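You operate a simulated robot arm through the tools that you are given. There is no shell and no other tool. Be economical: measure what you need, move in short steps, check, and stop when the job is done.

You are at the controls of a simulated two-armed robot. One attempt, no reset.

## Task
Fix both stops of the bath board at mark 3.
Fine: both knobs end tight.
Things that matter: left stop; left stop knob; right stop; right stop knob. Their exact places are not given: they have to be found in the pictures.

It is judged by the outcome, as a careful person would: the job done as asked, and still so three seconds after it is handed in. It fails if anything else is knocked over, pushed out of place, dropped, spilled or broken.

## Robot
Two 7-joint arms with two-finger parallel grippers on one trunk, on a base that drives. Base frame: it is fixed to the floor where the robot stands at the start and does not move with it; the origin is under the middle of the robot, x ahead of it, y to its left, z up. Units: mm, degrees, N and s.
The left shoulder is at the start at [30, 119, 1110], the right one opposite. With the tool pointing down near the work surface each hand reaches from about 280 to 680 mm from the robot's upright axis, wherever it stands, measured 20 degrees to its own side. Places, roughly: left stop [600, 0, 1100]; left stop knob [700, 0, 1100]; right stop [600, -500, 1100]; right stop knob [700, -500, 1100]. Payload 3.43 kg a hand.
The tool frame of a hand sits at the grasp point between the pads (the TCP): z along the fingers, y along the line on which they close. The tips reach 30 mm beyond it. The gripper opens to 94 mm. The fingers are 28 mm wide and 10 mm thick; the gripper's body (50 by 96 mm) begins 55 mm behind the TCP.
Orientation is told as [roll, pitch, yaw] about the base's x, y, z axes, in that order, counted from this pose: with the fingers straight down and closing along the base's y, the tool's x points along the base's -x, its y along +y and its z along -z.

## Interface
- The arms move only by the tool jog_arm. It takes "left_targets", "right_targets" or both (then of equal length, played together; a hand with none holds still); each is a list of rows, each a list of 7 numbers: the turn, a rotation vector about the tool's x, y, z in units of 8 degrees (1.0 is 8 degrees), then the shift along the tool's x, y, z in units of 30 mm (1.0 is 30 mm), then the opening, from 0 (shut) to 1 (fully open). In form: [[wx, wy, wz, dx, dy, dz, grip], ...]. A call has 1 to 8 rows; each row shifts and turns the commanded pose from where the row before left it, along the tool's axes as they then stand. A call with a number of a shift or a turn outside -1 to 1 is refused whole. A row lasts 0.2 s, in which the tool goes at most 50 mm and 8.6 degrees; a call with a longer step from one row to the next is refused whole, and so is a gripper value outside its range. A pose out of reach is approached as far as the arm can. The call stops where the force on the tool passes 40 N (or 10 N more than at its start, if that is more) or the arm is blocked; 0.2 s more then pass. The fingers move at their own pace (about 72 mm/s each) and stop on an object; they squeeze with about 39 N. The grip force told is the motor's: it shows also when the fingers shut on nothing. Time passes only in rows, and 0.2 s behind the last, so rows that do not move let the fingers close. The reply holds the time, the measured pose of the TCP, the force on the tool along the base axes, the opening and the grip force, in the units named above and with some noise, with the torque about the TCP (base axes, N m) and any sound that the robot's microphone picked up.
- Cameras (640 x 400 px; columns grow to the right, rows downward): "scene" is now at [38.9, -31.3, 1815.1]; the picture's right is [-0.42, -0.91, 0.00], its down [-0.69, 0.32, -0.64] and it looks along [0.58, -0.27, -0.77] (base axes); focal length 267 px, centre (320, 200). "left" rides on the left gripper at [76, -14, -102] in its tool frame; the picture's right is [0.18, 0.98, 0.00], its down [-0.75, 0.14, -0.64] and it looks along [-0.63, 0.12, 0.77] (tool axes); focal length 243 px, centre (320, 200). "right" rides on the right gripper at [76, 14, -103] in its tool frame; the picture's right is [-0.18, 0.98, 0.00], its down [-0.75, -0.14, -0.64] and it looks along [-0.63, -0.12, 0.77] (tool axes); focal length 243 px, centre (320, 200).
- get_image(camera): a new picture of that camera. It takes no simulated time.
- lift_body(by): slides the trunk up (or, below 0, down) by that many mm; the arms and the scene camera ride with it, the base frame stays. It gives what a move gives, with no picture.
- base_move(legs): drives the robot by 1 to 6 legs, each [ahead, turn to the left] in mm and degrees, along the robot's own axes; the way and the turn of a leg run together, so that a leg with both is an arc; at most 1500 mm and 180 degrees a leg. The arms and the cameras ride along, it lands a little off, and it stops where it bumps. It gives what a move gives.
- aim_head(pan, tilt): turns the head with the scene camera to pan (to the left, within 143 degrees either way) and tilt (down, from -29 to 69), counted from straight ahead of the robot. It gives what a move gives.
- point_at(camera, pixels): for up to 12 pixels [column, row] of the newest picture of that camera ("zoom" is the newest enlarged one), the place [x, y, z] in the base frame of the surface seen there, good to about 3 mm. It takes no simulated time.
- enlarge(camera, box): a new picture of the part [left, top, right, bottom] of that camera's present view, enlarged. It takes no simulated time.
- hand_in(): hands the job in; it is judged then, once.

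Go step by step. Measure first, check grasps and placings, and put right what went wrong. The budget is 80 turns and 58 pictures, counting those below and the enlarged ones. Unless the task says otherwise, let go and move clear before handing in, and close with one line.

The tools are called after "Emit:" as a command line: name --argument value ..., lists and objects as JSON in quotes. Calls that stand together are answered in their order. jog_arm: Moves the arms, as the interface text tells. Its arguments: {"type":"object","properties":{"left_targets":{"type":"array"},"right_targets":{"type":"array"}},"required":[]} The other tools are called the same way: lift_body (by) slides the trunk up or down; base_move (legs) drives the base; aim_head (pan, tilt) turns the head that bears the scene camera; get_image (camera) takes a picture; point_at (camera, pixels) gives the place of the surface under pixels of a picture; enlarge (camera, box) takes an enlarged picture of a part of a camera's view; hand_in () hands the job in.

At the start:

```text
t: 0.0
left_ee_pos: [297.2, 12.4, 1432.6]
left_orientation: [0.1, 0.0, 0.0]
left_force: [0.4, -0.3, -0.1]
left_torque: [0.04, -0.02, 0.03]
left_width: 93.8
left_grasp_force: 0.0
right_ee_pos: [334.7, -364.6, 1387.1]
right_orientation: [0.0, 0.0, 0.1]
right_force: [0.0, -0.3, 0.3]
right_torque: [-0.01, -0.01, 0.0]
right_width: 93.8
right_grasp_force: 0.0
trunk travel left (down, up): [-375.0, 35.0]
robot x, y, heading: [3.3, -0.7, -0.1]
head pan, tilt: [-25.1, 50.1]
```

scene: 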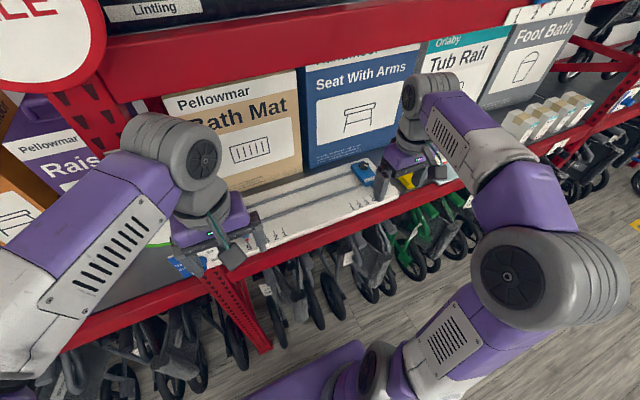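
right: 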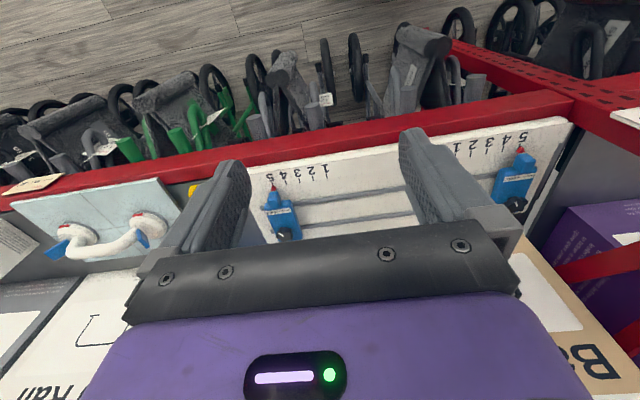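
left: 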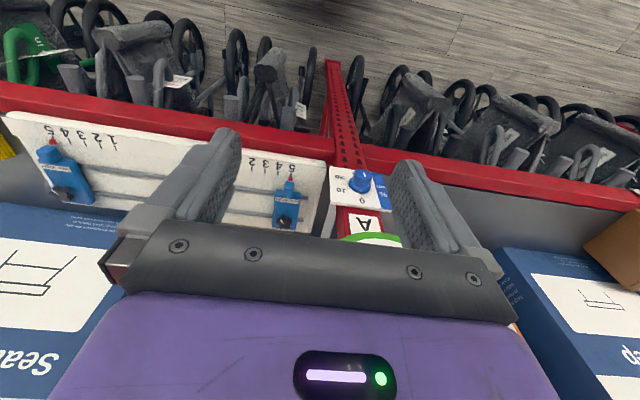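

The right-hand picture shows both blue stops, at about (280,210) and (515,180), with scales 1–5 beside them. I'll enlarge each one.

Emit:
enlarge --camera "right" --box '[230, 140, 350, 250]'

Emit:
point_at --camera "right" --pixels '[[273, 188], [284, 236], [520, 150], [516, 205], [277, 212], [514, 180], [325, 166], [298, 170], [487, 140], [457, 150]]'

Emit:
enlarge --camera "right" --box '[440, 120, 570, 230]'

Emit:
enlarge --camera "left" --box '[230, 140, 410, 250]'

```text
3.64 times, centred on (290, 195) of right
```

zoom: 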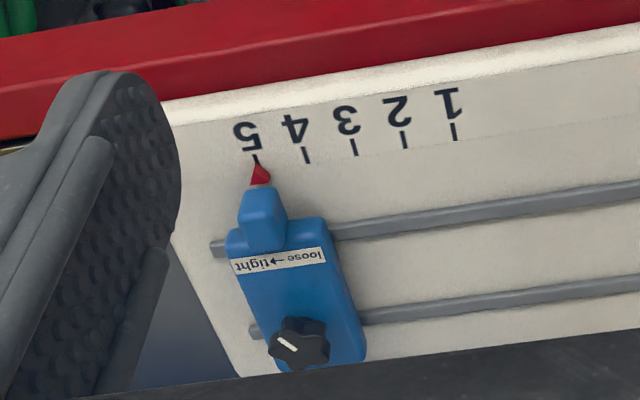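

```text
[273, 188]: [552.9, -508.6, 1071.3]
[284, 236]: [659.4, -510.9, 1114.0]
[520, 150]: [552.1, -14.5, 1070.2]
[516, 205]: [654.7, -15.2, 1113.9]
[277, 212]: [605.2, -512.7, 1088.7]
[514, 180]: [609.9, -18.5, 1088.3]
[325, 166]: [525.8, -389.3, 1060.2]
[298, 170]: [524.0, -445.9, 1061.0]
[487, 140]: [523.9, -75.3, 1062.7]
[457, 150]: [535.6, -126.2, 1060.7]
```

```text
3.64 times, centred on (505, 175) of right
```

zoom: 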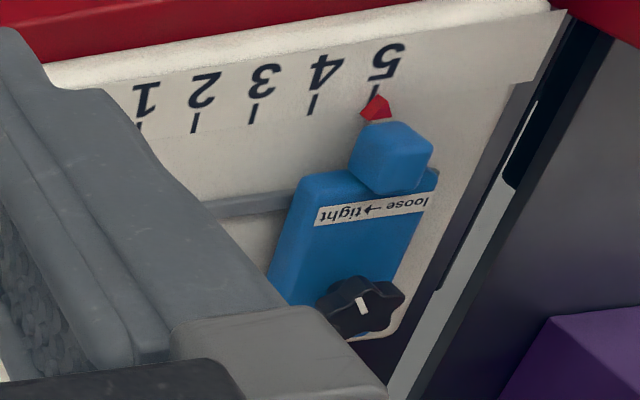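

```text
3.56 times, centred on (320, 195) of left
```

zoom: 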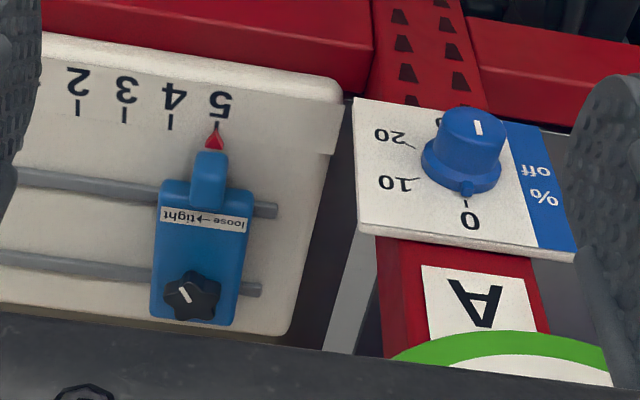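

Both stops are at mark 5. The left knob is near (655,-15,1114) and the right knob near (659,-511,1114). I want the base between them, so I'll check the floor first.

Emit:
aim_head --pan -45 --tilt 62

Emit:
get_image --camera "scene"

```text
t: 0.8
left_ee_pos: [297.3, 11.8, 1432.2]
left_orientation: [-0.1, 0.0, 0.0]
left_force: [-0.7, -0.9, -0.5]
left_torque: [0.01, -0.01, -0.02]
left_width: 94.0
left_grasp_force: 0.0
right_ee_pos: [334.0, -365.7, 1384.9]
right_orientation: [0.0, 0.0, -0.1]
right_force: [-0.4, -0.3, 0.8]
right_torque: [0.01, 0.0, -0.01]
right_width: 93.8
right_grasp_force: 0.1
trunk travel left (down, up): [-375.0, 35.0]
robot x, y, heading: [-0.6, 0.4, 0.1]
head pan, tilt: [-45.0, 62.0]
```

```text
51 pictures are left
```

scene: 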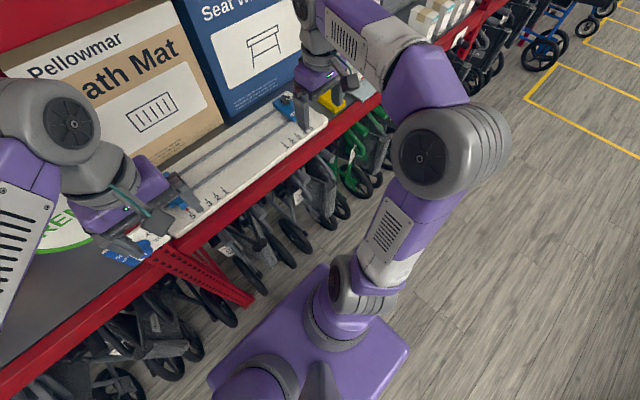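

Emit:
point_at --camera "scene" --pixels '[[325, 268], [408, 350], [252, 300], [230, 318], [285, 262], [355, 190], [330, 115], [215, 125], [345, 105], [130, 60]]'

```text
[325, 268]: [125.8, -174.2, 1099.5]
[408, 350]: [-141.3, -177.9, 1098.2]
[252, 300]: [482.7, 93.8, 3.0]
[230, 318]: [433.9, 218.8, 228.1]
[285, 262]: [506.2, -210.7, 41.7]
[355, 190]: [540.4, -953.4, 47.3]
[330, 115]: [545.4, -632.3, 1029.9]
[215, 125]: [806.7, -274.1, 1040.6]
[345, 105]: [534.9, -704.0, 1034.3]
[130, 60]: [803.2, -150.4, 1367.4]
```

The floor is clear out to about x=430 and the trunk is small. I'll drive to about (80,-262).

Emit:
base_move --legs '[[0, -73], [274, 0], [0, 73]]'

Emit:
aim_head --pan 0 --tilt 50

Emit:
get_image --camera "scene"

```text
t: 7.2
left_ee_pos: [251.7, -510.0, 1431.2]
left_orientation: [-0.1, -0.1, -55.8]
left_force: [0.0, 1.0, -0.3]
left_torque: [0.07, 0.0, 0.03]
left_width: 93.8
left_grasp_force: 0.1
right_ee_pos: [-38.4, -752.1, 1385.8]
right_orientation: [-0.1, 0.0, -55.9]
right_force: [0.2, -0.2, -0.3]
right_torque: [0.02, 0.03, -0.01]
right_width: 93.8
right_grasp_force: 0.0
trunk travel left (down, up): [-375.0, 35.0]
robot x, y, heading: [75.5, -268.9, -55.9]
head pan, tilt: [-45.0, 62.0]
stopped in leg 3: the robot was blocked; the commanded pose is now the measured one
```

```text
t: 8.3
left_ee_pos: [252.8, -508.1, 1431.7]
left_orientation: [0.0, 0.0, -55.8]
left_force: [-0.1, 0.7, -0.1]
left_torque: [0.02, 0.01, 0.03]
left_width: 94.0
left_grasp_force: 0.0
right_ee_pos: [-39.0, -752.0, 1387.4]
right_orientation: [0.0, 0.0, -55.8]
right_force: [0.1, -0.4, 0.5]
right_torque: [-0.01, 0.02, 0.02]
right_width: 94.0
right_grasp_force: 0.2
trunk travel left (down, up): [-375.0, 35.0]
robot x, y, heading: [74.2, -268.0, -56.4]
head pan, tilt: [0.0, 50.0]
```

```text
50 pictures are left
```

scene: 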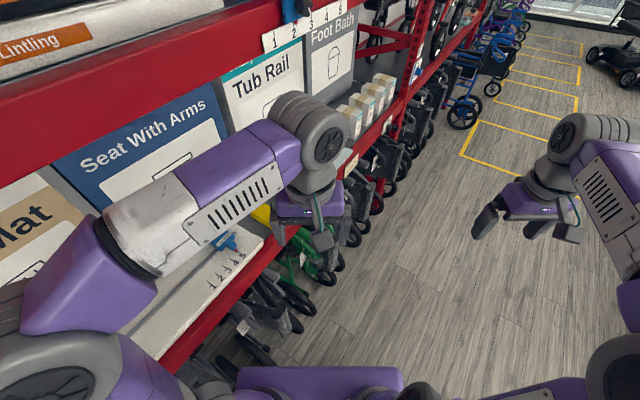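

The turn back was blocked, probably because a base corner met a walker. I'll back away from the shelf, then turn where there is room.

Emit:
base_move --legs '[[-180, 0], [0, -33.6], [145, 0], [0, 90]]'

Emit:
get_image --camera "scene"

```text
t: 16.2
left_ee_pos: [274.6, -244.8, 1432.1]
left_orientation: [0.1, 0.0, 1.9]
left_force: [-0.6, 0.5, -0.3]
left_torque: [-0.03, 0.03, -0.01]
left_width: 93.8
left_grasp_force: 0.1
right_ee_pos: [322.3, -620.5, 1387.3]
right_orientation: [-0.1, -0.1, 1.7]
right_force: [0.1, 0.2, 0.3]
right_torque: [0.0, -0.01, -0.04]
right_width: 93.8
right_grasp_force: 0.0
trunk travel left (down, up): [-375.0, 35.0]
robot x, y, heading: [-20.2, -269.9, 1.3]
head pan, tilt: [0.0, 50.0]
```

```text
49 pictures are left
```

scene: 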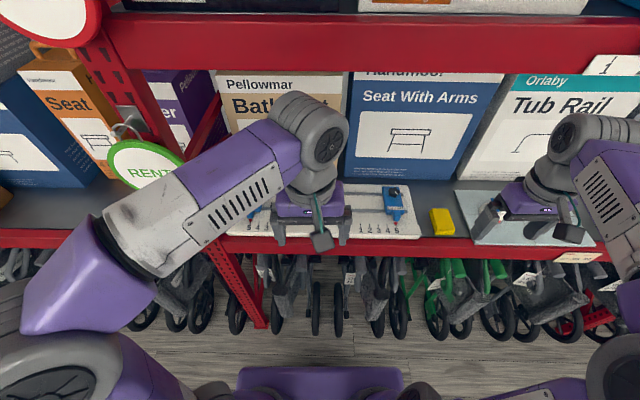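

The robot now faces the shelf squarely and the walkers look unmoved. I'll measure the clearances ahead: wheels at the bottom, beam at the top, and the legs.

Emit:
point_at --camera "scene" --pixels '[[314, 330], [262, 325], [238, 330], [400, 330], [340, 330], [300, 68], [400, 68], [430, 245], [398, 205], [392, 190], [442, 220], [495, 335]]'

```text
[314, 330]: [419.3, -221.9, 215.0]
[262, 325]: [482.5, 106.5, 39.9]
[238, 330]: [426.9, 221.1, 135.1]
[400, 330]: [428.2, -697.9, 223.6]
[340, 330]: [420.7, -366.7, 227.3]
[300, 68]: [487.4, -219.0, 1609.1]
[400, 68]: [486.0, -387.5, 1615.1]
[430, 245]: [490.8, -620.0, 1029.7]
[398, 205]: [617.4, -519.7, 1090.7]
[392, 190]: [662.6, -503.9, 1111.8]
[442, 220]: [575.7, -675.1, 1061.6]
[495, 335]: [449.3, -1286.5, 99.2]
```

The wheels start at x=420 and the base's half size is about 245 mm, so 90 mm ahead is safe.

Emit:
base_move --legs '[[95, -1.3]]'

Emit:
get_image --camera "right"

Emit:
get_image --camera "left"

```text
t: 17.4
left_ee_pos: [369.6, -249.7, 1433.4]
left_orientation: [0.1, -0.1, 0.4]
left_force: [0.7, -0.2, 1.1]
left_torque: [0.0, 0.02, 0.03]
left_width: 94.1
left_grasp_force: 0.1
right_ee_pos: [407.4, -627.0, 1387.1]
right_orientation: [0.0, -0.1, 0.4]
right_force: [-0.4, -0.9, -0.5]
right_torque: [-0.01, 0.03, -0.01]
right_width: 93.9
right_grasp_force: 0.1
trunk travel left (down, up): [-375.0, 35.0]
robot x, y, heading: [69.6, -262.8, 0.3]
head pan, tilt: [0.0, 50.0]
```

```text
48 pictures are left
```

right: 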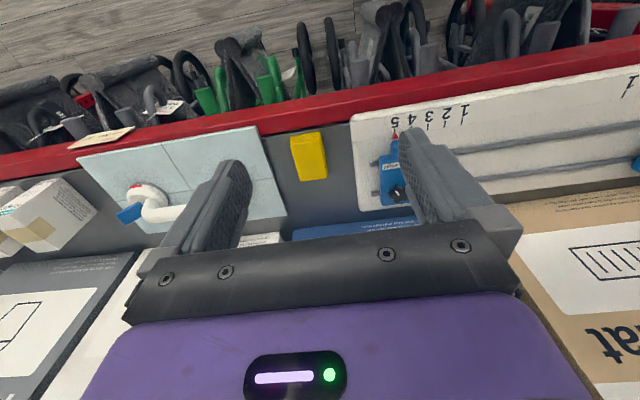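

```text
47 pictures are left
```

left: 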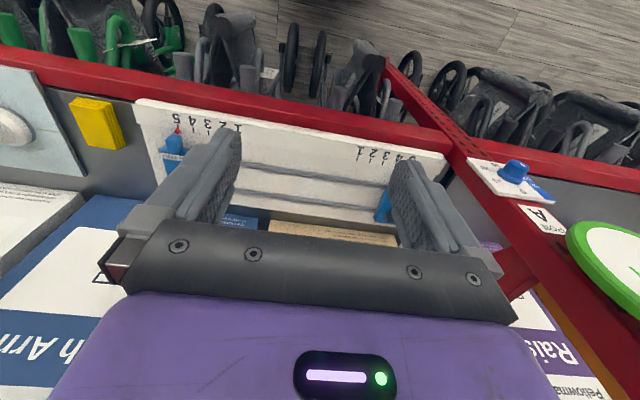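

Both stops are reachable from here. Before I extend the left arm, I'll find where the RENT sign and its post are.

Emit:
get_image --camera "scene"

Emit:
point_at --camera "left" --pixels '[[575, 250], [620, 240], [540, 220], [515, 165], [470, 140], [530, 260], [310, 235]]'

```text
46 pictures are left
```

scene: 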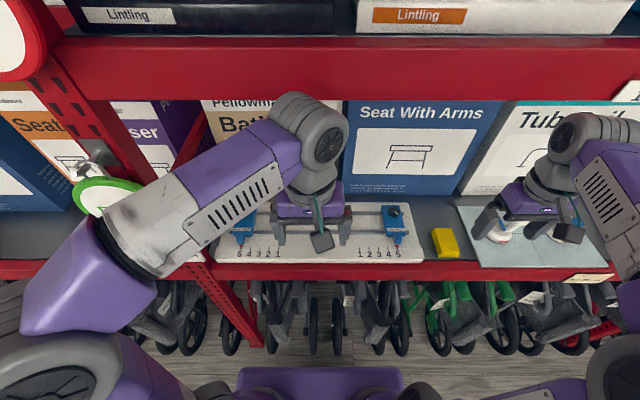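

```text
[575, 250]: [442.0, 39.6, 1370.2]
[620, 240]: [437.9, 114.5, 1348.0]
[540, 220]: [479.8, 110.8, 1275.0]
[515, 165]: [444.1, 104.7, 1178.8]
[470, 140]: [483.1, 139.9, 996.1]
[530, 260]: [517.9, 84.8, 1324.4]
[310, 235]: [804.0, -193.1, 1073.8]
```

The sign is at about x=440, y>40, z 1300–1370, close to the left arm's path. I'll work the right stop first and bring the right hand above its knob.

Emit:
jog_arm --right_targets '[[0, 0, 0, -0.97, 0.49, 0.4, 0.9], [0, 0, 0, -0.97, 0.49, 0.4, 0.9], [0, 0, 0, -0.97, 0.49, 0.4, 0.8], [0, 0, 0, -0.97, 0.49, 0.4, 0.7], [0, 0, 0, -0.97, 0.49, 0.4, 0.7], [0, 0, 0, -0.97, 0.49, 0.4, 0.7], [0, 0, 0, -0.97, 0.49, 0.4, 0.7], [0, 0, 0, -0.97, 0.49, 0.4, 0.7]]'

Emit:
get_image --camera "right"

Emit:
point_at --camera "scene" --pixels '[[120, 230], [150, 200], [60, 290], [200, 200], [230, 160], [300, 110], [105, 195], [80, 190], [95, 165]]'

```text
t: 19.2
left_ee_pos: [369.7, -249.3, 1431.7]
left_orientation: [-0.1, 0.0, 0.3]
left_force: [1.0, 0.3, 0.1]
left_torque: [0.02, -0.01, 0.0]
left_width: 93.8
left_grasp_force: 0.1
right_ee_pos: [641.7, -508.2, 1290.7]
right_orientation: [-0.1, -0.1, 0.3]
right_force: [0.3, 0.7, -0.2]
right_torque: [0.02, 0.03, 0.06]
right_width: 66.1
right_grasp_force: 0.1
trunk travel left (down, up): [-375.0, 35.0]
robot x, y, heading: [71.0, -262.6, 0.1]
head pan, tilt: [0.0, 50.0]
```

```text
45 pictures are left
```

right: 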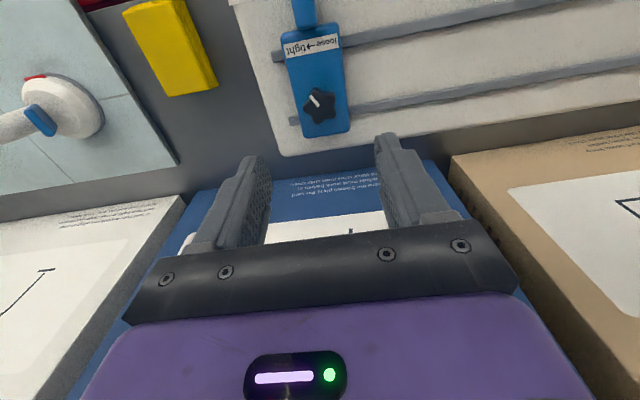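

```text
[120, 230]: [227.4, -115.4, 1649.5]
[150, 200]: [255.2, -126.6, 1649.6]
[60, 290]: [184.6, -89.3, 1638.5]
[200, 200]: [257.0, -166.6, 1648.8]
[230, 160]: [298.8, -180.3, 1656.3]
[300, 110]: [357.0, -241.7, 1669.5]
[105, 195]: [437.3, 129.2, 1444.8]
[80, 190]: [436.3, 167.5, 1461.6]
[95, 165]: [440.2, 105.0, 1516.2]
```

Knob is at (321,105) in the right view. I'll get its exact centre and height, and the mark positions.

Emit:
enlarge --camera "right" --box '[270, 0, 370, 160]'

Emit:
point_at --camera "right" --pixels '[[319, 103], [316, 97], [307, 103], [335, 102], [321, 122], [322, 90], [293, 110], [348, 105], [322, 60], [300, 64], [309, 45], [325, 128]]'

```text
2.50 times, centred on (320, 80) of right
```

zoom: 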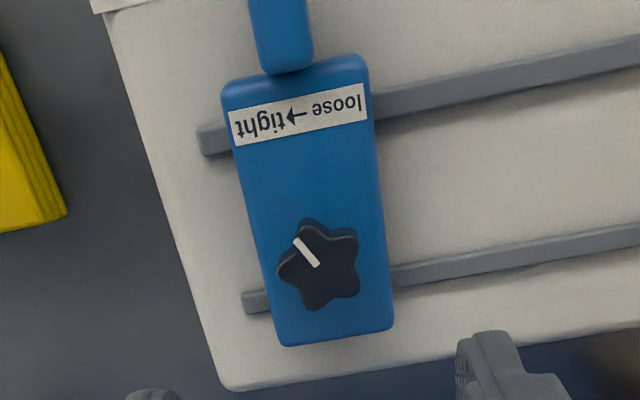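

```text
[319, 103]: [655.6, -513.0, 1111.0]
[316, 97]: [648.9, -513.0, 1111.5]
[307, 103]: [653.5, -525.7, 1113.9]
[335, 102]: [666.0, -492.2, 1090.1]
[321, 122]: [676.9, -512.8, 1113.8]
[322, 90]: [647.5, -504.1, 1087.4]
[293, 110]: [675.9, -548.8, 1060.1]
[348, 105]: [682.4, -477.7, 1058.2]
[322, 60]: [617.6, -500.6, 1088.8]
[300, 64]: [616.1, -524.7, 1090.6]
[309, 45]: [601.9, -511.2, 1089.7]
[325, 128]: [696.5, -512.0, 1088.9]
```

The knob is a five-lobed star about 34 mm across. Its centre is about (658,-512), its top is at z 1113 and the stop's top is at 1089. I'll descend to just above it.

Emit:
jog_arm --right_targets '[[0, 0, 0, -0.27, -0.06, 0.9, 0.7], [0, 0, 0, -0.27, -0.06, 0.9, 0.7], [0, 0, 0, 0, 0, 0.9, 0.7], [0, 0, 0, 0, 0, 0.9, 0.7], [0, 0, 0, 0, 0, 0.7, 0.7], [0, 0, 0, 0, 0, 0, 0.7]]'

Emit:
get_image --camera "right"

```text
t: 20.6
left_ee_pos: [368.8, -250.6, 1432.1]
left_orientation: [0.0, -0.1, 0.4]
left_force: [-0.6, 0.8, -0.4]
left_torque: [0.0, -0.02, -0.01]
left_width: 94.0
left_grasp_force: 0.0
right_ee_pos: [656.4, -513.3, 1161.8]
right_orientation: [0.0, -0.1, 0.4]
right_force: [-0.2, -0.1, -0.6]
right_torque: [0.0, 0.04, -0.02]
right_width: 65.6
right_grasp_force: 0.1
trunk travel left (down, up): [-375.0, 35.0]
robot x, y, heading: [68.2, -263.7, 0.4]
head pan, tilt: [0.0, 50.0]
```

```text
43 pictures are left
```

right: 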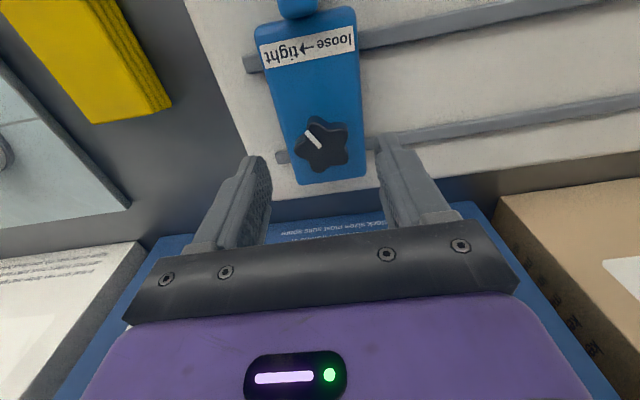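

Emit:
point_at --camera "right" --pixels '[[322, 148], [305, 151], [338, 128], [320, 119], [330, 165], [343, 156], [322, 138]]'

Emit:
enlarge --camera "right" --box '[270, 95, 380, 195]'

```text
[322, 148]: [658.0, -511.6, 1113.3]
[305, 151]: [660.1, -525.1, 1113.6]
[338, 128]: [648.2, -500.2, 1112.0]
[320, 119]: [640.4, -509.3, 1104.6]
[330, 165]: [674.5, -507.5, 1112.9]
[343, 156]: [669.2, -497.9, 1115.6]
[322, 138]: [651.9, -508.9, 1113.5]
```

```text
4.00 times, centred on (325, 145) of right
```

zoom: 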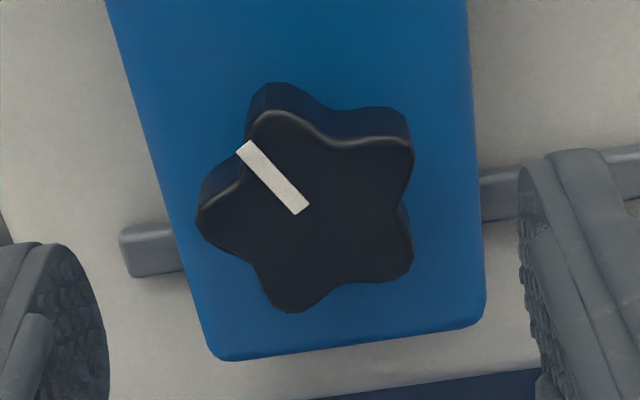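

The knob centre is about (657,-510.5). I'll correct y, lower to TCP z≈1124 and close.

Emit:
jog_arm --right_targets '[[0, 0, 0, -0.03, 0.09, 0.6, 0.7], [0, 0, 0, 0, 0, 0.64, 0.7], [0, 0, 0, 0, 0, 0, 0.3], [0, 0, 0, 0, 0, 0, 0], [0, 0, 0, 0, 0, 0, 0]]'

Emit:
enlarge --camera "right" --box '[240, 80, 400, 230]'

```text
t: 21.8
left_ee_pos: [369.4, -251.0, 1431.8]
left_orientation: [0.0, 0.0, 0.4]
left_force: [0.6, -0.9, 1.1]
left_torque: [0.02, 0.01, 0.01]
left_width: 93.9
left_grasp_force: 0.1
right_ee_pos: [657.9, -509.8, 1124.3]
right_orientation: [-0.1, -0.1, 0.3]
right_force: [0.3, -5.2, -3.7]
right_torque: [-0.42, -0.62, 0.0]
right_width: 39.1
right_grasp_force: 45.1
trunk travel left (down, up): [-375.0, 35.0]
robot x, y, heading: [72.0, -264.6, 0.2]
head pan, tilt: [0.0, 50.0]
```

```text
2.67 times, centred on (320, 155) of right
```

zoom: 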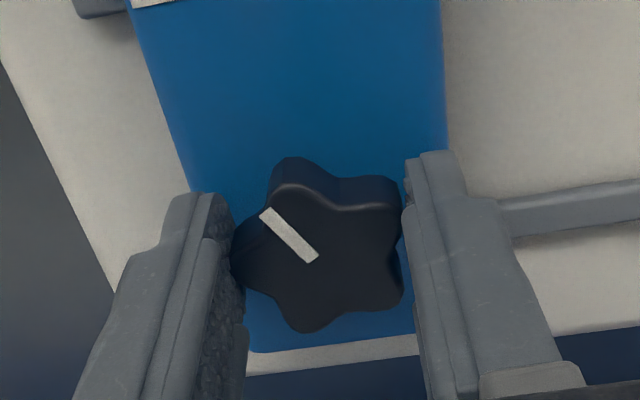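

The knob is gripped at a width of 39 mm. I'll turn it a little anticlockwise (seen from above) and feel the torque.

Emit:
jog_arm --right_targets '[[0, 0, -0.5, 0, 0, 0, 0], [0, 0, -0.5, 0, 0, 0, 0], [0, 0, -0.5, 0, 0, 0, 0], [0, 0, 0, 0, 0, 0, 0]]'

Emit:
enlarge --camera "right" --box '[240, 80, 400, 230]'

```text
t: 22.8
left_ee_pos: [368.5, -251.2, 1431.9]
left_orientation: [0.0, 0.0, 0.4]
left_force: [-0.3, -0.1, 0.1]
left_torque: [-0.02, -0.02, -0.01]
left_width: 93.9
left_grasp_force: 0.0
right_ee_pos: [658.5, -511.5, 1125.6]
right_orientation: [0.0, -0.1, 12.5]
right_force: [1.2, -7.4, -2.3]
right_torque: [-0.36, -0.29, 0.0]
right_width: 39.3
right_grasp_force: 44.9
trunk travel left (down, up): [-375.0, 35.0]
robot x, y, heading: [76.0, -261.6, 0.5]
head pan, tilt: [0.0, 50.0]
```

```text
2.67 times, centred on (320, 155) of right
```

zoom: 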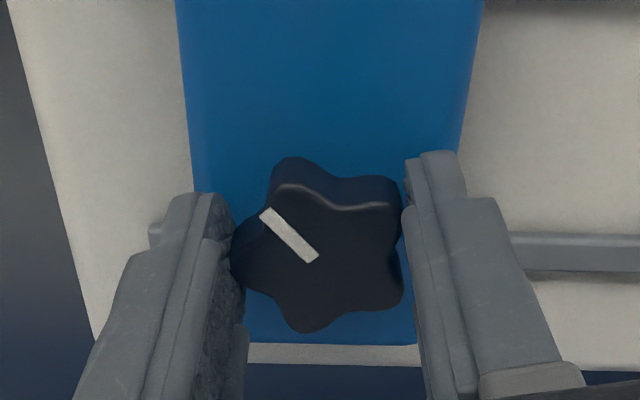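

The knob turned freely with about 0 N·m. I'll test whether the stop slides by moving 6 mm toward +y, watching the force.

Emit:
jog_arm --right_targets '[[0, 0, 0, -0.022, 0.098, 0, 0], [0, 0, 0, -0.022, 0.098, 0, 0], [0, 0, 0, 0, 0, 0, 0]]'

Emit:
enlarge --camera "scene" --box '[320, 160, 480, 280]'

```text
t: 23.6
left_ee_pos: [367.8, -254.0, 1431.8]
left_orientation: [0.1, 0.1, 0.5]
left_force: [-0.2, 0.7, -0.2]
left_torque: [-0.01, -0.03, -0.03]
left_width: 94.2
left_grasp_force: 0.0
right_ee_pos: [658.6, -509.9, 1125.3]
right_orientation: [-0.2, 0.0, 12.1]
right_force: [2.4, -21.3, 3.0]
right_torque: [-0.45, 0.3, -0.05]
right_width: 39.5
right_grasp_force: 44.8
trunk travel left (down, up): [-375.0, 35.0]
robot x, y, heading: [69.5, -265.7, 0.1]
head pan, tilt: [0.0, 50.0]
```

```text
3.33 times, centred on (400, 220) of scene
```

zoom: 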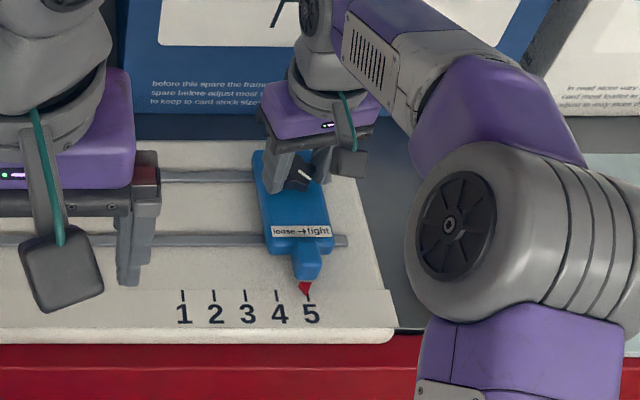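

The stop resisted 14 N and moved only about 1.5 mm, so it is still clamped. I'll release the push and turn further anticlockwise.

Emit:
jog_arm --right_targets '[[0, 0, 0, 0.044, -0.24, 0, 0], [0, 0, -1, 0, 0, 0, 0], [0, 0, -1, 0, 0, 0, 0], [0, 0, -1, 0, 0, 0, 0], [0, 0, -1, 0, 0, 0, 0], [0, 0, -1, 0, 0, 0, 0], [0, 0, -1, 0, 0, 0, 0], [0, 0, 0, 0, 0, 0, 0]]'

Emit:
enlarge --camera "scene" --box '[320, 160, 480, 280]'

```text
t: 25.4
left_ee_pos: [369.3, -252.0, 1431.9]
left_orientation: [0.0, 0.0, 0.4]
left_force: [-0.5, 0.0, -1.3]
left_torque: [0.0, -0.02, -0.03]
left_width: 94.0
left_grasp_force: 0.0
right_ee_pos: [660.1, -510.6, 1126.2]
right_orientation: [-0.1, 0.0, 60.5]
right_force: [3.8, 1.8, -3.4]
right_torque: [0.94, -0.61, 0.01]
right_width: 39.2
right_grasp_force: 44.7
trunk travel left (down, up): [-375.0, 35.0]
robot x, y, heading: [73.7, -267.7, 0.2]
head pan, tilt: [0.0, 50.0]
```

```text
3.33 times, centred on (400, 220) of scene
```

zoom: 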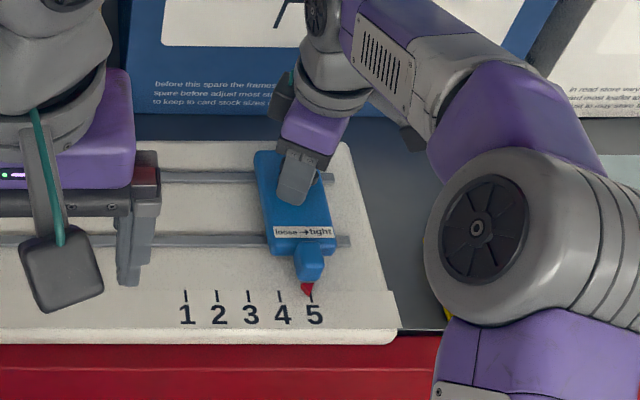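

It has turned 60° with no torque. I'll try the slide test again.

Emit:
jog_arm --right_targets '[[0, 0, 0, -0.1, 0.06, 0, 0], [0, 0, 0, -0.1, 0.06, 0, 0], [0, 0, 0, 0, 0, 0, 0]]'

```text
t: 26.2
left_ee_pos: [370.0, -250.4, 1431.2]
left_orientation: [0.1, 0.0, 0.4]
left_force: [0.7, -0.1, 0.4]
left_torque: [0.01, 0.0, 0.01]
left_width: 94.2
left_grasp_force: 0.1
right_ee_pos: [659.7, -503.1, 1125.1]
right_orientation: [-0.1, 0.2, 60.5]
right_force: [9.7, -1.0, 0.2]
right_torque: [-0.63, -0.03, -0.06]
right_width: 38.9
right_grasp_force: 44.8
trunk travel left (down, up): [-375.0, 35.0]
robot x, y, heading: [74.3, -266.0, 0.0]
head pan, tilt: [0.0, 50.0]
```

The hand moved 7 mm with almost no force, so I'll check that the stop followed.

Emit:
enlarge --camera "scene" --box '[340, 180, 460, 270]'

Emit:
enlarge --camera "right" --box '[220, 50, 420, 230]'

```text
4.44 times, centred on (400, 225) of scene
```

zoom: 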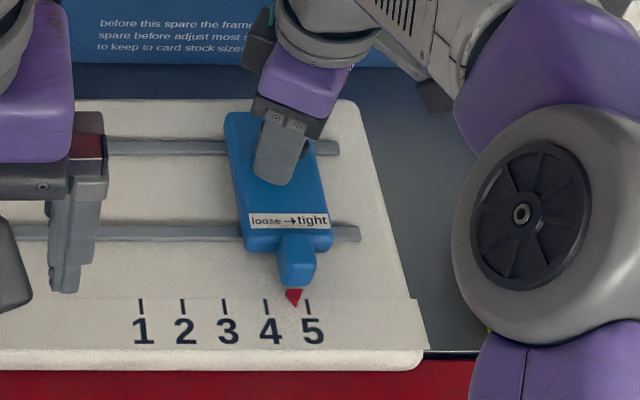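

```text
2.22 times, centred on (320, 140) of right
```

zoom: 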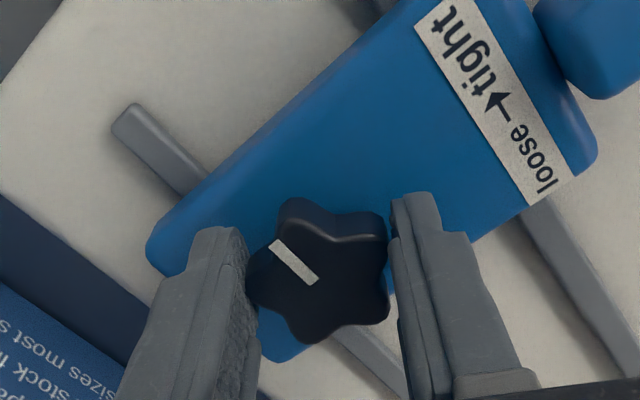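

The stop slides; its pointer is at zoom pixel (295,303), just under mark 5. I'll measure the pointer and the ticks.

Emit:
enlarge --camera "scene" --box '[340, 180, 460, 270]'

Emit:
point_at --camera "zoom" --pixels '[[141, 312], [183, 312], [225, 312], [267, 312], [309, 312], [295, 304], [225, 300], [309, 300], [301, 240], [251, 240]]'

```text
4.44 times, centred on (400, 225) of scene
```

zoom: 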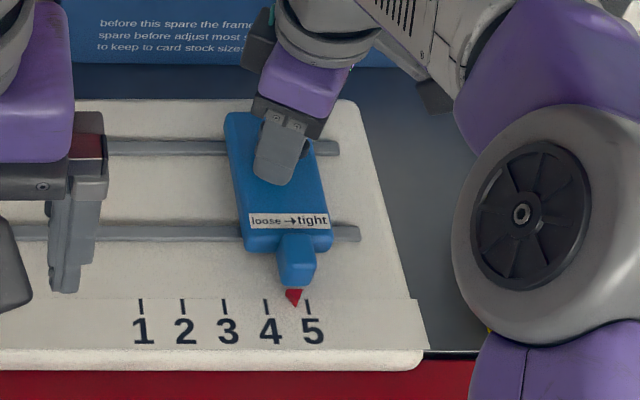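

```text
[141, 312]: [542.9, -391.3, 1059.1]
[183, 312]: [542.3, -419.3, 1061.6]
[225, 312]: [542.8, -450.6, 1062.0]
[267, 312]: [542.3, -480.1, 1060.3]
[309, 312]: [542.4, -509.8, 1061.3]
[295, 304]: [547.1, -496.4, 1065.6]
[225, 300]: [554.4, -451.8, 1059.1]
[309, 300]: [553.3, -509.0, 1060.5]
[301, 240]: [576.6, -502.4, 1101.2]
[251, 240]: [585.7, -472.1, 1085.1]
```

The ticks are 29.7 mm apart, with mark 3 at y≈-450.5, so about 51 mm remain. I'll slide most of it.

Emit:
jog_arm --right_targets '[[0, 0, 0, -0.35, 0.198, 0, 0], [0, 0, 0, -0.35, 0.198, 0, 0], [0, 0, 0, -0.35, 0.198, 0, 0], [0, 0, 0, -0.35, 0.198, 0, 0], [0, 0, 0, 0, 0, 0, 0]]'

Emit:
enlarge --camera "scene" --box '[340, 210, 420, 270]'

```text
t: 27.4
left_ee_pos: [369.8, -251.5, 1431.2]
left_orientation: [0.1, 0.1, 0.3]
left_force: [0.8, 0.0, -0.5]
left_torque: [0.0, -0.01, -0.02]
left_width: 94.2
left_grasp_force: 0.1
right_ee_pos: [660.3, -455.2, 1125.3]
right_orientation: [0.0, 0.1, 60.3]
right_force: [9.9, 0.2, 0.9]
right_torque: [-0.38, -0.14, -0.07]
right_width: 39.3
right_grasp_force: 45.1
trunk travel left (down, up): [-375.0, 35.0]
robot x, y, heading: [68.4, -270.3, 0.1]
head pan, tilt: [0.0, 50.0]
```

```text
6.67 times, centred on (380, 240) of scene
```

zoom: 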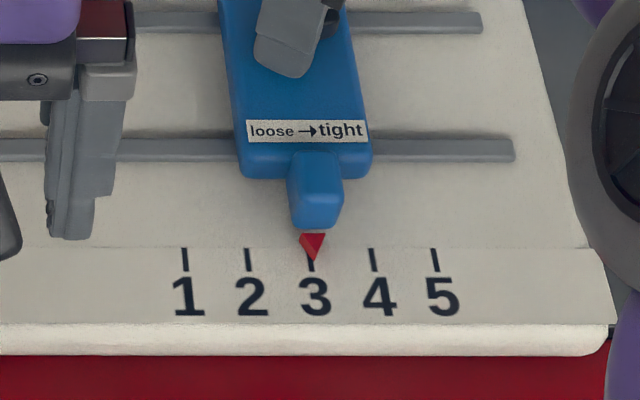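

The pointer tip (314,262) looks to be on tick 3. I'll measure it against the neighbouring ticks.

Emit:
enlarge --camera "scene" --box '[360, 232, 400, 257]'

Emit:
enlarge --camera "left" --box '[130, 90, 270, 180]'

Emit:
point_at --camera "scene" --pixels '[[379, 237], [379, 239], [379, 244], [370, 241], [388, 241]]'

```text
16.00 times, centred on (380, 244) of scene
```

zoom: 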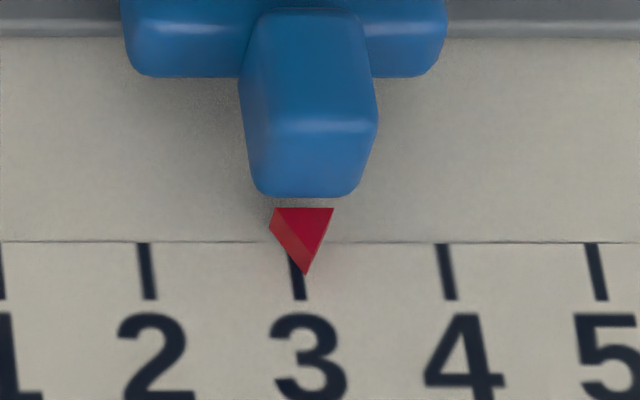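

```text
4.44 times, centred on (200, 135) of left
```

zoom: 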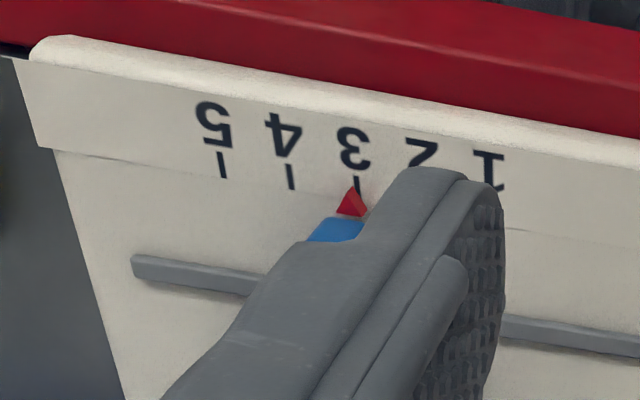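

```text
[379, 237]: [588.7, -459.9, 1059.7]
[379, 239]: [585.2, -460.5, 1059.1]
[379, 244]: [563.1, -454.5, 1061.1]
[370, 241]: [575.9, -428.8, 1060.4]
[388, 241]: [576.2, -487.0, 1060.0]
```

Allowing for parallax, the tip is within about 0.5 mm of mark 3. Now I'll tighten by turning clockwise while holding position.

Emit:
jog_arm --right_targets '[[0, 0, 1, 0, 0, 0, 0], [0, 0, 1, 0, 0, 0, 0], [0, 0, 1, 0, 0, 0, 0], [0, 0, 1, 0, 0, 0, 0], [0, 0, 1, 0, 0, 0, 0], [0, 0, 1, 0, 0, 0, 0], [0, 0, 1, 0, 0, 0, 0], [0, 0, 0, 0, 0, 0, 0]]'

Emit:
enlarge --camera "scene" --box '[360, 232, 400, 257]'

```text
t: 29.2
left_ee_pos: [368.0, -249.6, 1432.6]
left_orientation: [0.0, 0.1, 0.3]
left_force: [0.5, 0.5, -0.2]
left_torque: [-0.05, 0.0, 0.07]
left_width: 94.2
left_grasp_force: 0.0
right_ee_pos: [658.2, -454.0, 1125.3]
right_orientation: [-0.1, 0.0, 4.4]
right_force: [0.7, 3.3, 1.8]
right_torque: [0.15, 0.89, 0.01]
right_width: 39.1
right_grasp_force: 44.8
trunk travel left (down, up): [-375.0, 35.0]
robot x, y, heading: [74.5, -266.1, 0.2]
head pan, tilt: [0.0, 50.0]
```

```text
16.00 times, centred on (380, 244) of scene
```

zoom: 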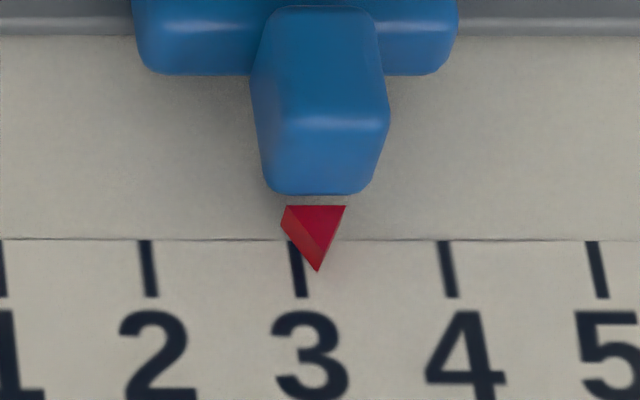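

Tightening shifted the stop about 2–3 mm toward mark 4. I'll loosen again, offset +2.7 mm to compensate, and retighten.

Emit:
jog_arm --right_targets '[[0, 0, -1, 0, 0, 0, 0], [0, 0, -1, 0, 0, 0, 0], [0, 0, -1, 0, 0, 0, 0], [0, 0, -1, 0, 0, 0, 0], [0, 0, -1, 0, 0, 0, 0], [0, 0, -1, 0, 0, 0, 0], [0, 0, 0, -0.071, 0.055, 0, 0], [0, 0, 0, 0, 0, 0, 0]]'

Emit:
enlarge --camera "scene" --box '[360, 232, 400, 257]'

Emit:
jog_arm --right_targets '[[0, 0, 1, 0, 0, 0, 0], [0, 0, 1, 0, 0, 0, 0], [0, 0, 1, 0, 0, 0, 0], [0, 0, 1, 0, 0, 0, 0], [0, 0, 1, 0, 0, 0, 0], [0, 0, 1, 0, 0, 0, 0], [0, 0, 0, 0, 0, 0, 0]]'

Emit:
enlarge --camera "scene" --box '[360, 232, 400, 257]'

```text
t: 31.0
left_ee_pos: [369.2, -250.7, 1432.6]
left_orientation: [0.1, -0.1, 0.4]
left_force: [0.8, 0.4, -0.2]
left_torque: [-0.04, 0.02, 0.02]
left_width: 94.2
left_grasp_force: 0.0
right_ee_pos: [659.5, -452.8, 1125.4]
right_orientation: [-0.2, 0.0, 52.5]
right_force: [6.6, -1.6, 0.7]
right_torque: [-0.2, -0.21, 0.0]
right_width: 39.0
right_grasp_force: 45.0
trunk travel left (down, up): [-375.0, 35.0]
robot x, y, heading: [74.1, -267.6, 0.2]
head pan, tilt: [0.0, 50.0]
```

```text
16.00 times, centred on (380, 244) of scene
```

zoom: 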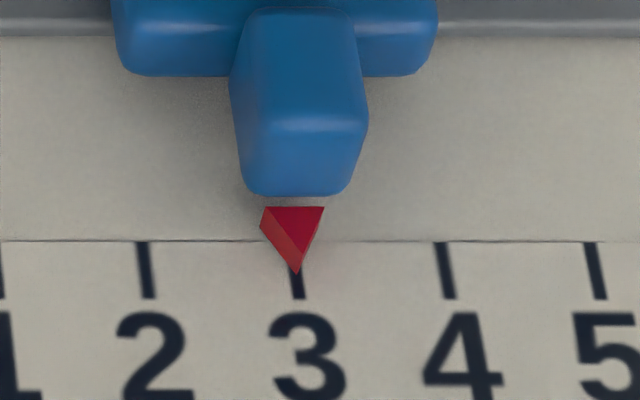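

```text
t: 32.6
left_ee_pos: [368.6, -250.3, 1432.2]
left_orientation: [-0.1, -0.2, 0.5]
left_force: [-0.4, 0.1, -0.5]
left_torque: [-0.02, 0.01, -0.01]
left_width: 93.6
left_grasp_force: 0.0
right_ee_pos: [658.2, -450.5, 1125.5]
right_orientation: [-0.1, 0.1, 4.3]
right_force: [-1.2, 5.6, -1.1]
right_torque: [0.33, -0.18, -0.01]
right_width: 39.1
right_grasp_force: 45.1
trunk travel left (down, up): [-375.0, 35.0]
robot x, y, heading: [74.0, -262.3, 0.3]
head pan, tilt: [0.0, 50.0]
```

```text
16.00 times, centred on (380, 244) of scene
```

zoom: 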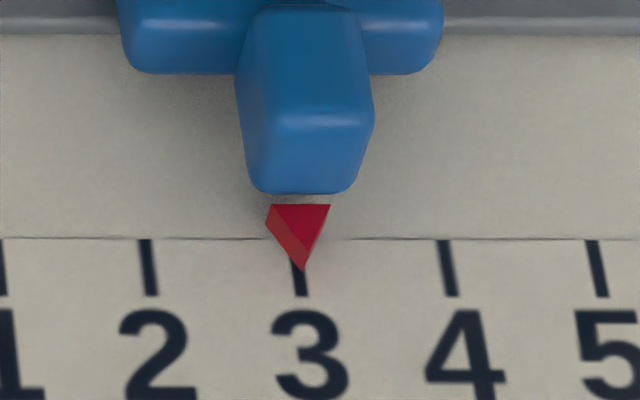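

The tip is now on mark 3 allowing for parallax. I'll keep turning clockwise until I feel resistance.

Emit:
jog_arm --right_targets '[[0, 0, 0.8, 0, 0, 0, 0], [0, 0, 0.8, 0, 0, 0, 0], [0, 0, 0.8, 0, 0, 0, 0], [0, 0, 0.8, 0, 0, 0, 0], [0, 0, 0, 0, 0, 0, 0]]'

Emit:
enlarge --camera "right" --box '[220, 50, 420, 230]'

```text
t: 33.8
left_ee_pos: [369.2, -249.7, 1431.7]
left_orientation: [-0.1, 0.0, 0.4]
left_force: [-0.5, 1.1, 0.6]
left_torque: [-0.01, -0.01, 0.0]
left_width: 93.9
left_grasp_force: 0.0
right_ee_pos: [658.9, -450.0, 1125.4]
right_orientation: [0.0, -0.1, -21.2]
right_force: [0.2, 8.5, -2.7]
right_torque: [0.4, 0.11, 0.24]
right_width: 39.5
right_grasp_force: 45.4
trunk travel left (down, up): [-375.0, 35.0]
robot x, y, heading: [69.7, -264.5, 0.2]
head pan, tilt: [0.0, 50.0]
```

```text
2.22 times, centred on (320, 140) of right
```

zoom: 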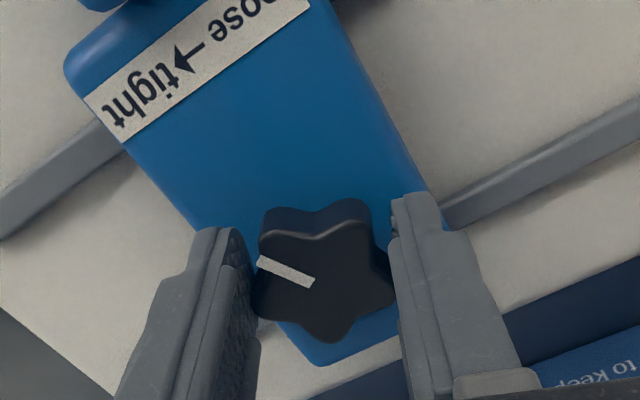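

The torque rose to 0.24 N·m and the knob lagged the fingers by about 17°, so it is at its tight end. I'll turn a bit more to confirm.

Emit:
jog_arm --right_targets '[[0, 0, 0.8, 0, 0, 0, 0], [0, 0, 0.8, 0, 0, 0, 0], [0, 0, 0, 0, 0, 0, 0]]'

Emit:
enlarge --camera "right" --box '[220, 50, 420, 230]'

```text
t: 34.6
left_ee_pos: [369.3, -248.5, 1431.1]
left_orientation: [-0.1, 0.0, 0.2]
left_force: [-0.3, -0.3, -0.2]
left_torque: [0.0, -0.03, 0.02]
left_width: 94.1
left_grasp_force: 0.0
right_ee_pos: [660.2, -451.8, 1126.0]
right_orientation: [0.1, 0.0, -34.0]
right_force: [2.7, 9.6, -2.9]
right_torque: [0.44, 0.08, 0.79]
right_width: 39.5
right_grasp_force: 45.0
trunk travel left (down, up): [-375.0, 35.0]
robot x, y, heading: [74.0, -262.0, 0.3]
head pan, tilt: [0.0, 50.0]
```

```text
2.22 times, centred on (320, 140) of right
```

zoom: 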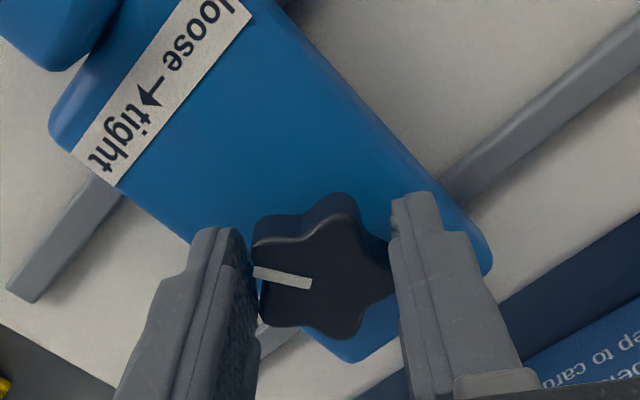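

The torque is 0.79 N·m and the knob no longer turns, so it is tight. I'll open, lift straight up and check the stop.

Emit:
jog_arm --right_targets '[[0, 0, 0, 0, 0, 0, 0.7], [0, 0, 0, 0, 0, 0, 0.7], [0, 0, 0, 0, 0, -0.9, 0.7], [0, 0, 0, 0, 0, -0.9, 0.7], [0, 0, -1, 0, 0, -0.9, 0.7], [0, 0, -1, 0, 0, -0.9, 0.7], [0, 0, -1, 0, 0, 0, 0.7], [0, 0, -1, 0, 0, 0, 0.7]]'

Emit:
enlarge --camera "scene" --box '[360, 232, 400, 257]'

Emit:
get_image --camera "right"

```text
t: 36.4
left_ee_pos: [368.3, -249.8, 1432.4]
left_orientation: [0.0, -0.1, 0.4]
left_force: [0.5, -0.4, 0.5]
left_torque: [-0.01, -0.01, 0.02]
left_width: 94.1
left_grasp_force: 0.0
right_ee_pos: [659.2, -453.1, 1233.8]
right_orientation: [-0.1, -0.1, -1.8]
right_force: [-0.2, -0.1, -0.8]
right_torque: [-0.01, -0.03, -0.03]
right_width: 66.0
right_grasp_force: 0.0
trunk travel left (down, up): [-375.0, 35.0]
robot x, y, heading: [73.4, -265.4, 0.0]
head pan, tilt: [0.0, 50.0]
```

```text
16.00 times, centred on (380, 244) of scene
```

zoom: 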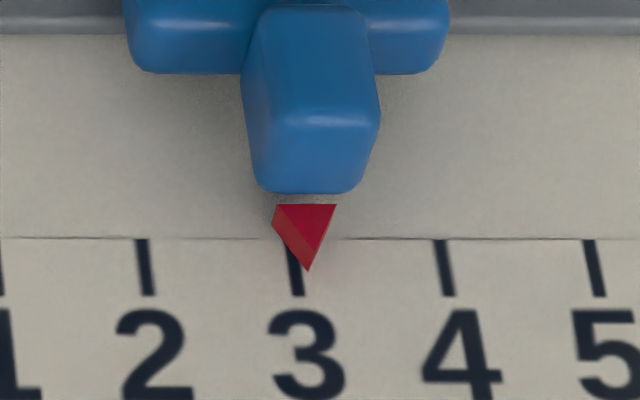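

```text
25 pictures are left
```

right: 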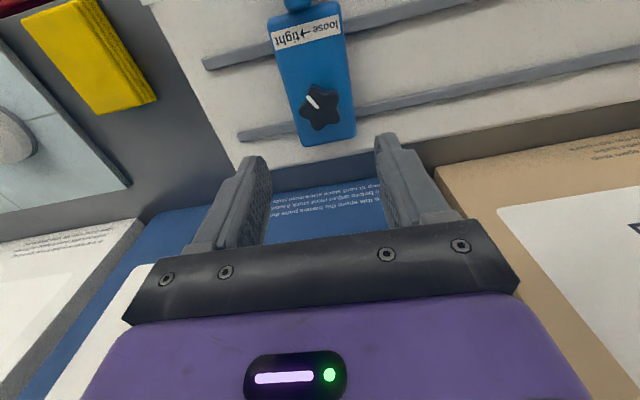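

The tip now appears 2.8 mm toward 4, about 1.3 mm of it parallax. I'll move the right camera directly above the pointer to measure without parallax.

Emit:
jog_arm --right_targets '[[0, 0, 0, 1, -0.1, 0, 0.7], [0, 0, 0, 1, -0.1, 0, 0.7], [0, 0, 0, 1, -0.1, 0, 0.7], [0, 0, 0, 1, -0.1, 0, 0.7], [0, 0, 0, 0, 0, 0, 0.7]]'

Emit:
enlarge --camera "right" --box '[260, 10, 380, 85]'

```text
t: 37.6
left_ee_pos: [370.3, -251.3, 1431.2]
left_orientation: [-0.2, -0.1, 0.4]
left_force: [-0.6, -0.2, 0.5]
left_torque: [0.0, 0.03, -0.02]
left_width: 94.1
left_grasp_force: 0.1
right_ee_pos: [538.8, -460.3, 1233.2]
right_orientation: [-0.1, -0.1, -2.0]
right_force: [0.1, -0.7, 0.4]
right_torque: [0.0, 0.04, 0.01]
right_width: 65.7
right_grasp_force: 0.0
trunk travel left (down, up): [-375.0, 35.0]
robot x, y, heading: [73.1, -264.9, 0.2]
head pan, tilt: [0.0, 50.0]
```

```text
5.33 times, centred on (320, 48) of right
```

zoom: 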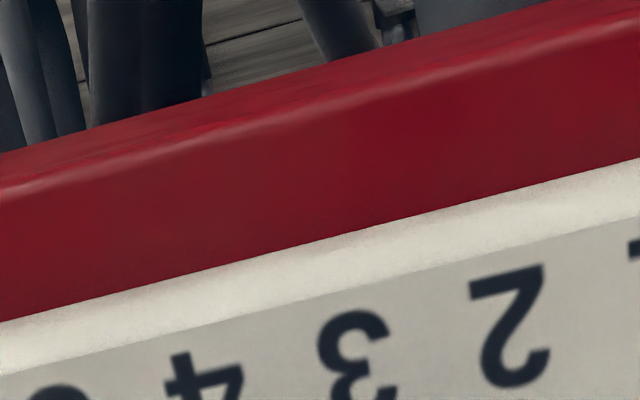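

Emit:
enlarge --camera "right" --box '[270, 70, 390, 145]'

```text
5.33 times, centred on (330, 108) of right
```

zoom: 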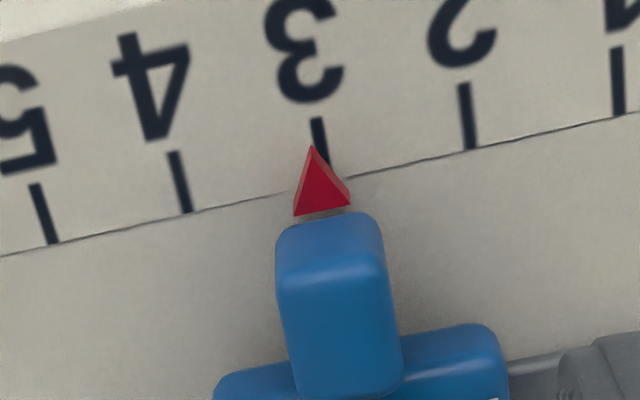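

Directly above, the tip (311,146) is about 10 px, or 2 mm, to the 4 side of tick 3. I'll redo it more precisely, regripping centred on the knob.

Emit:
jog_arm --right_targets '[[0, 0, -0.25, 0, 0.06, 0, 0.7], [0, 0, 0, -1, 0.06, 0, 0.7], [0, 0, 0, -1, 0.06, 0, 0.7], [0, 0, 0, -1, 0.06, 0.2, 0.7], [0, 0, 0, -0.97, 0.03, 0.8, 0.7], [0, 0, 0, 0, 0, 0.9, 0.7], [0, 0, 0, 0, 0, 0.9, 0.7], [0, 0, 0, 0, 0, 0.8, 0.7]]'

Emit:
enlarge --camera "right" --box '[220, 50, 420, 230]'

```text
t: 39.4
left_ee_pos: [369.1, -250.4, 1431.2]
left_orientation: [0.0, 0.0, 0.4]
left_force: [-0.2, -0.2, -0.3]
left_torque: [0.01, 0.01, -0.01]
left_width: 94.2
left_grasp_force: 0.1
right_ee_pos: [658.0, -452.2, 1124.2]
right_orientation: [-0.1, 0.0, 0.0]
right_force: [-0.4, 0.2, 0.2]
right_torque: [0.0, 0.06, 0.01]
right_width: 65.7
right_grasp_force: 0.0
trunk travel left (down, up): [-375.0, 35.0]
robot x, y, heading: [74.5, -260.2, 0.4]
head pan, tilt: [0.0, 50.0]
```

```text
2.22 times, centred on (320, 140) of right
```

zoom: 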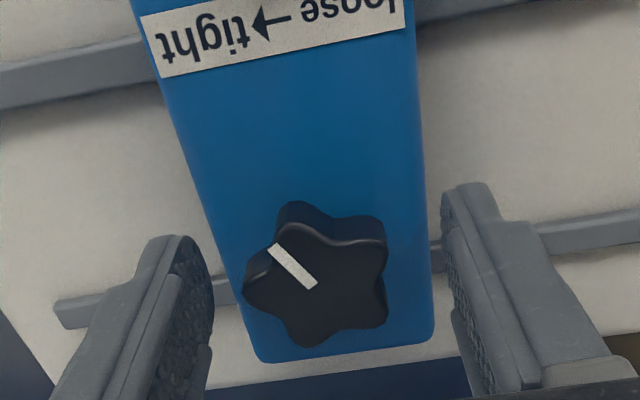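

The knob is nearly central between the pads. I'll close and read the side force.

Emit:
jog_arm --right_targets '[[0, 0, 0, 0, -0.04, 0, 0.3], [0, 0, 0, 0, 0, 0, 0], [0, 0, 0, 0, 0, 0, 0], [0, 0, 0, 0, 0, 0, 0]]'

```text
t: 40.4
left_ee_pos: [369.2, -250.9, 1431.5]
left_orientation: [-0.1, -0.1, 0.4]
left_force: [-0.4, 0.5, -1.0]
left_torque: [0.0, 0.01, -0.02]
left_width: 94.0
left_grasp_force: 0.2
right_ee_pos: [656.5, -452.6, 1125.9]
right_orientation: [0.0, 0.1, 0.1]
right_force: [-2.6, 2.1, -1.2]
right_torque: [0.22, -0.07, 0.0]
right_width: 39.4
right_grasp_force: 44.7
trunk travel left (down, up): [-375.0, 35.0]
robot x, y, heading: [74.9, -260.4, -0.1]
head pan, tilt: [0.0, 50.0]
```

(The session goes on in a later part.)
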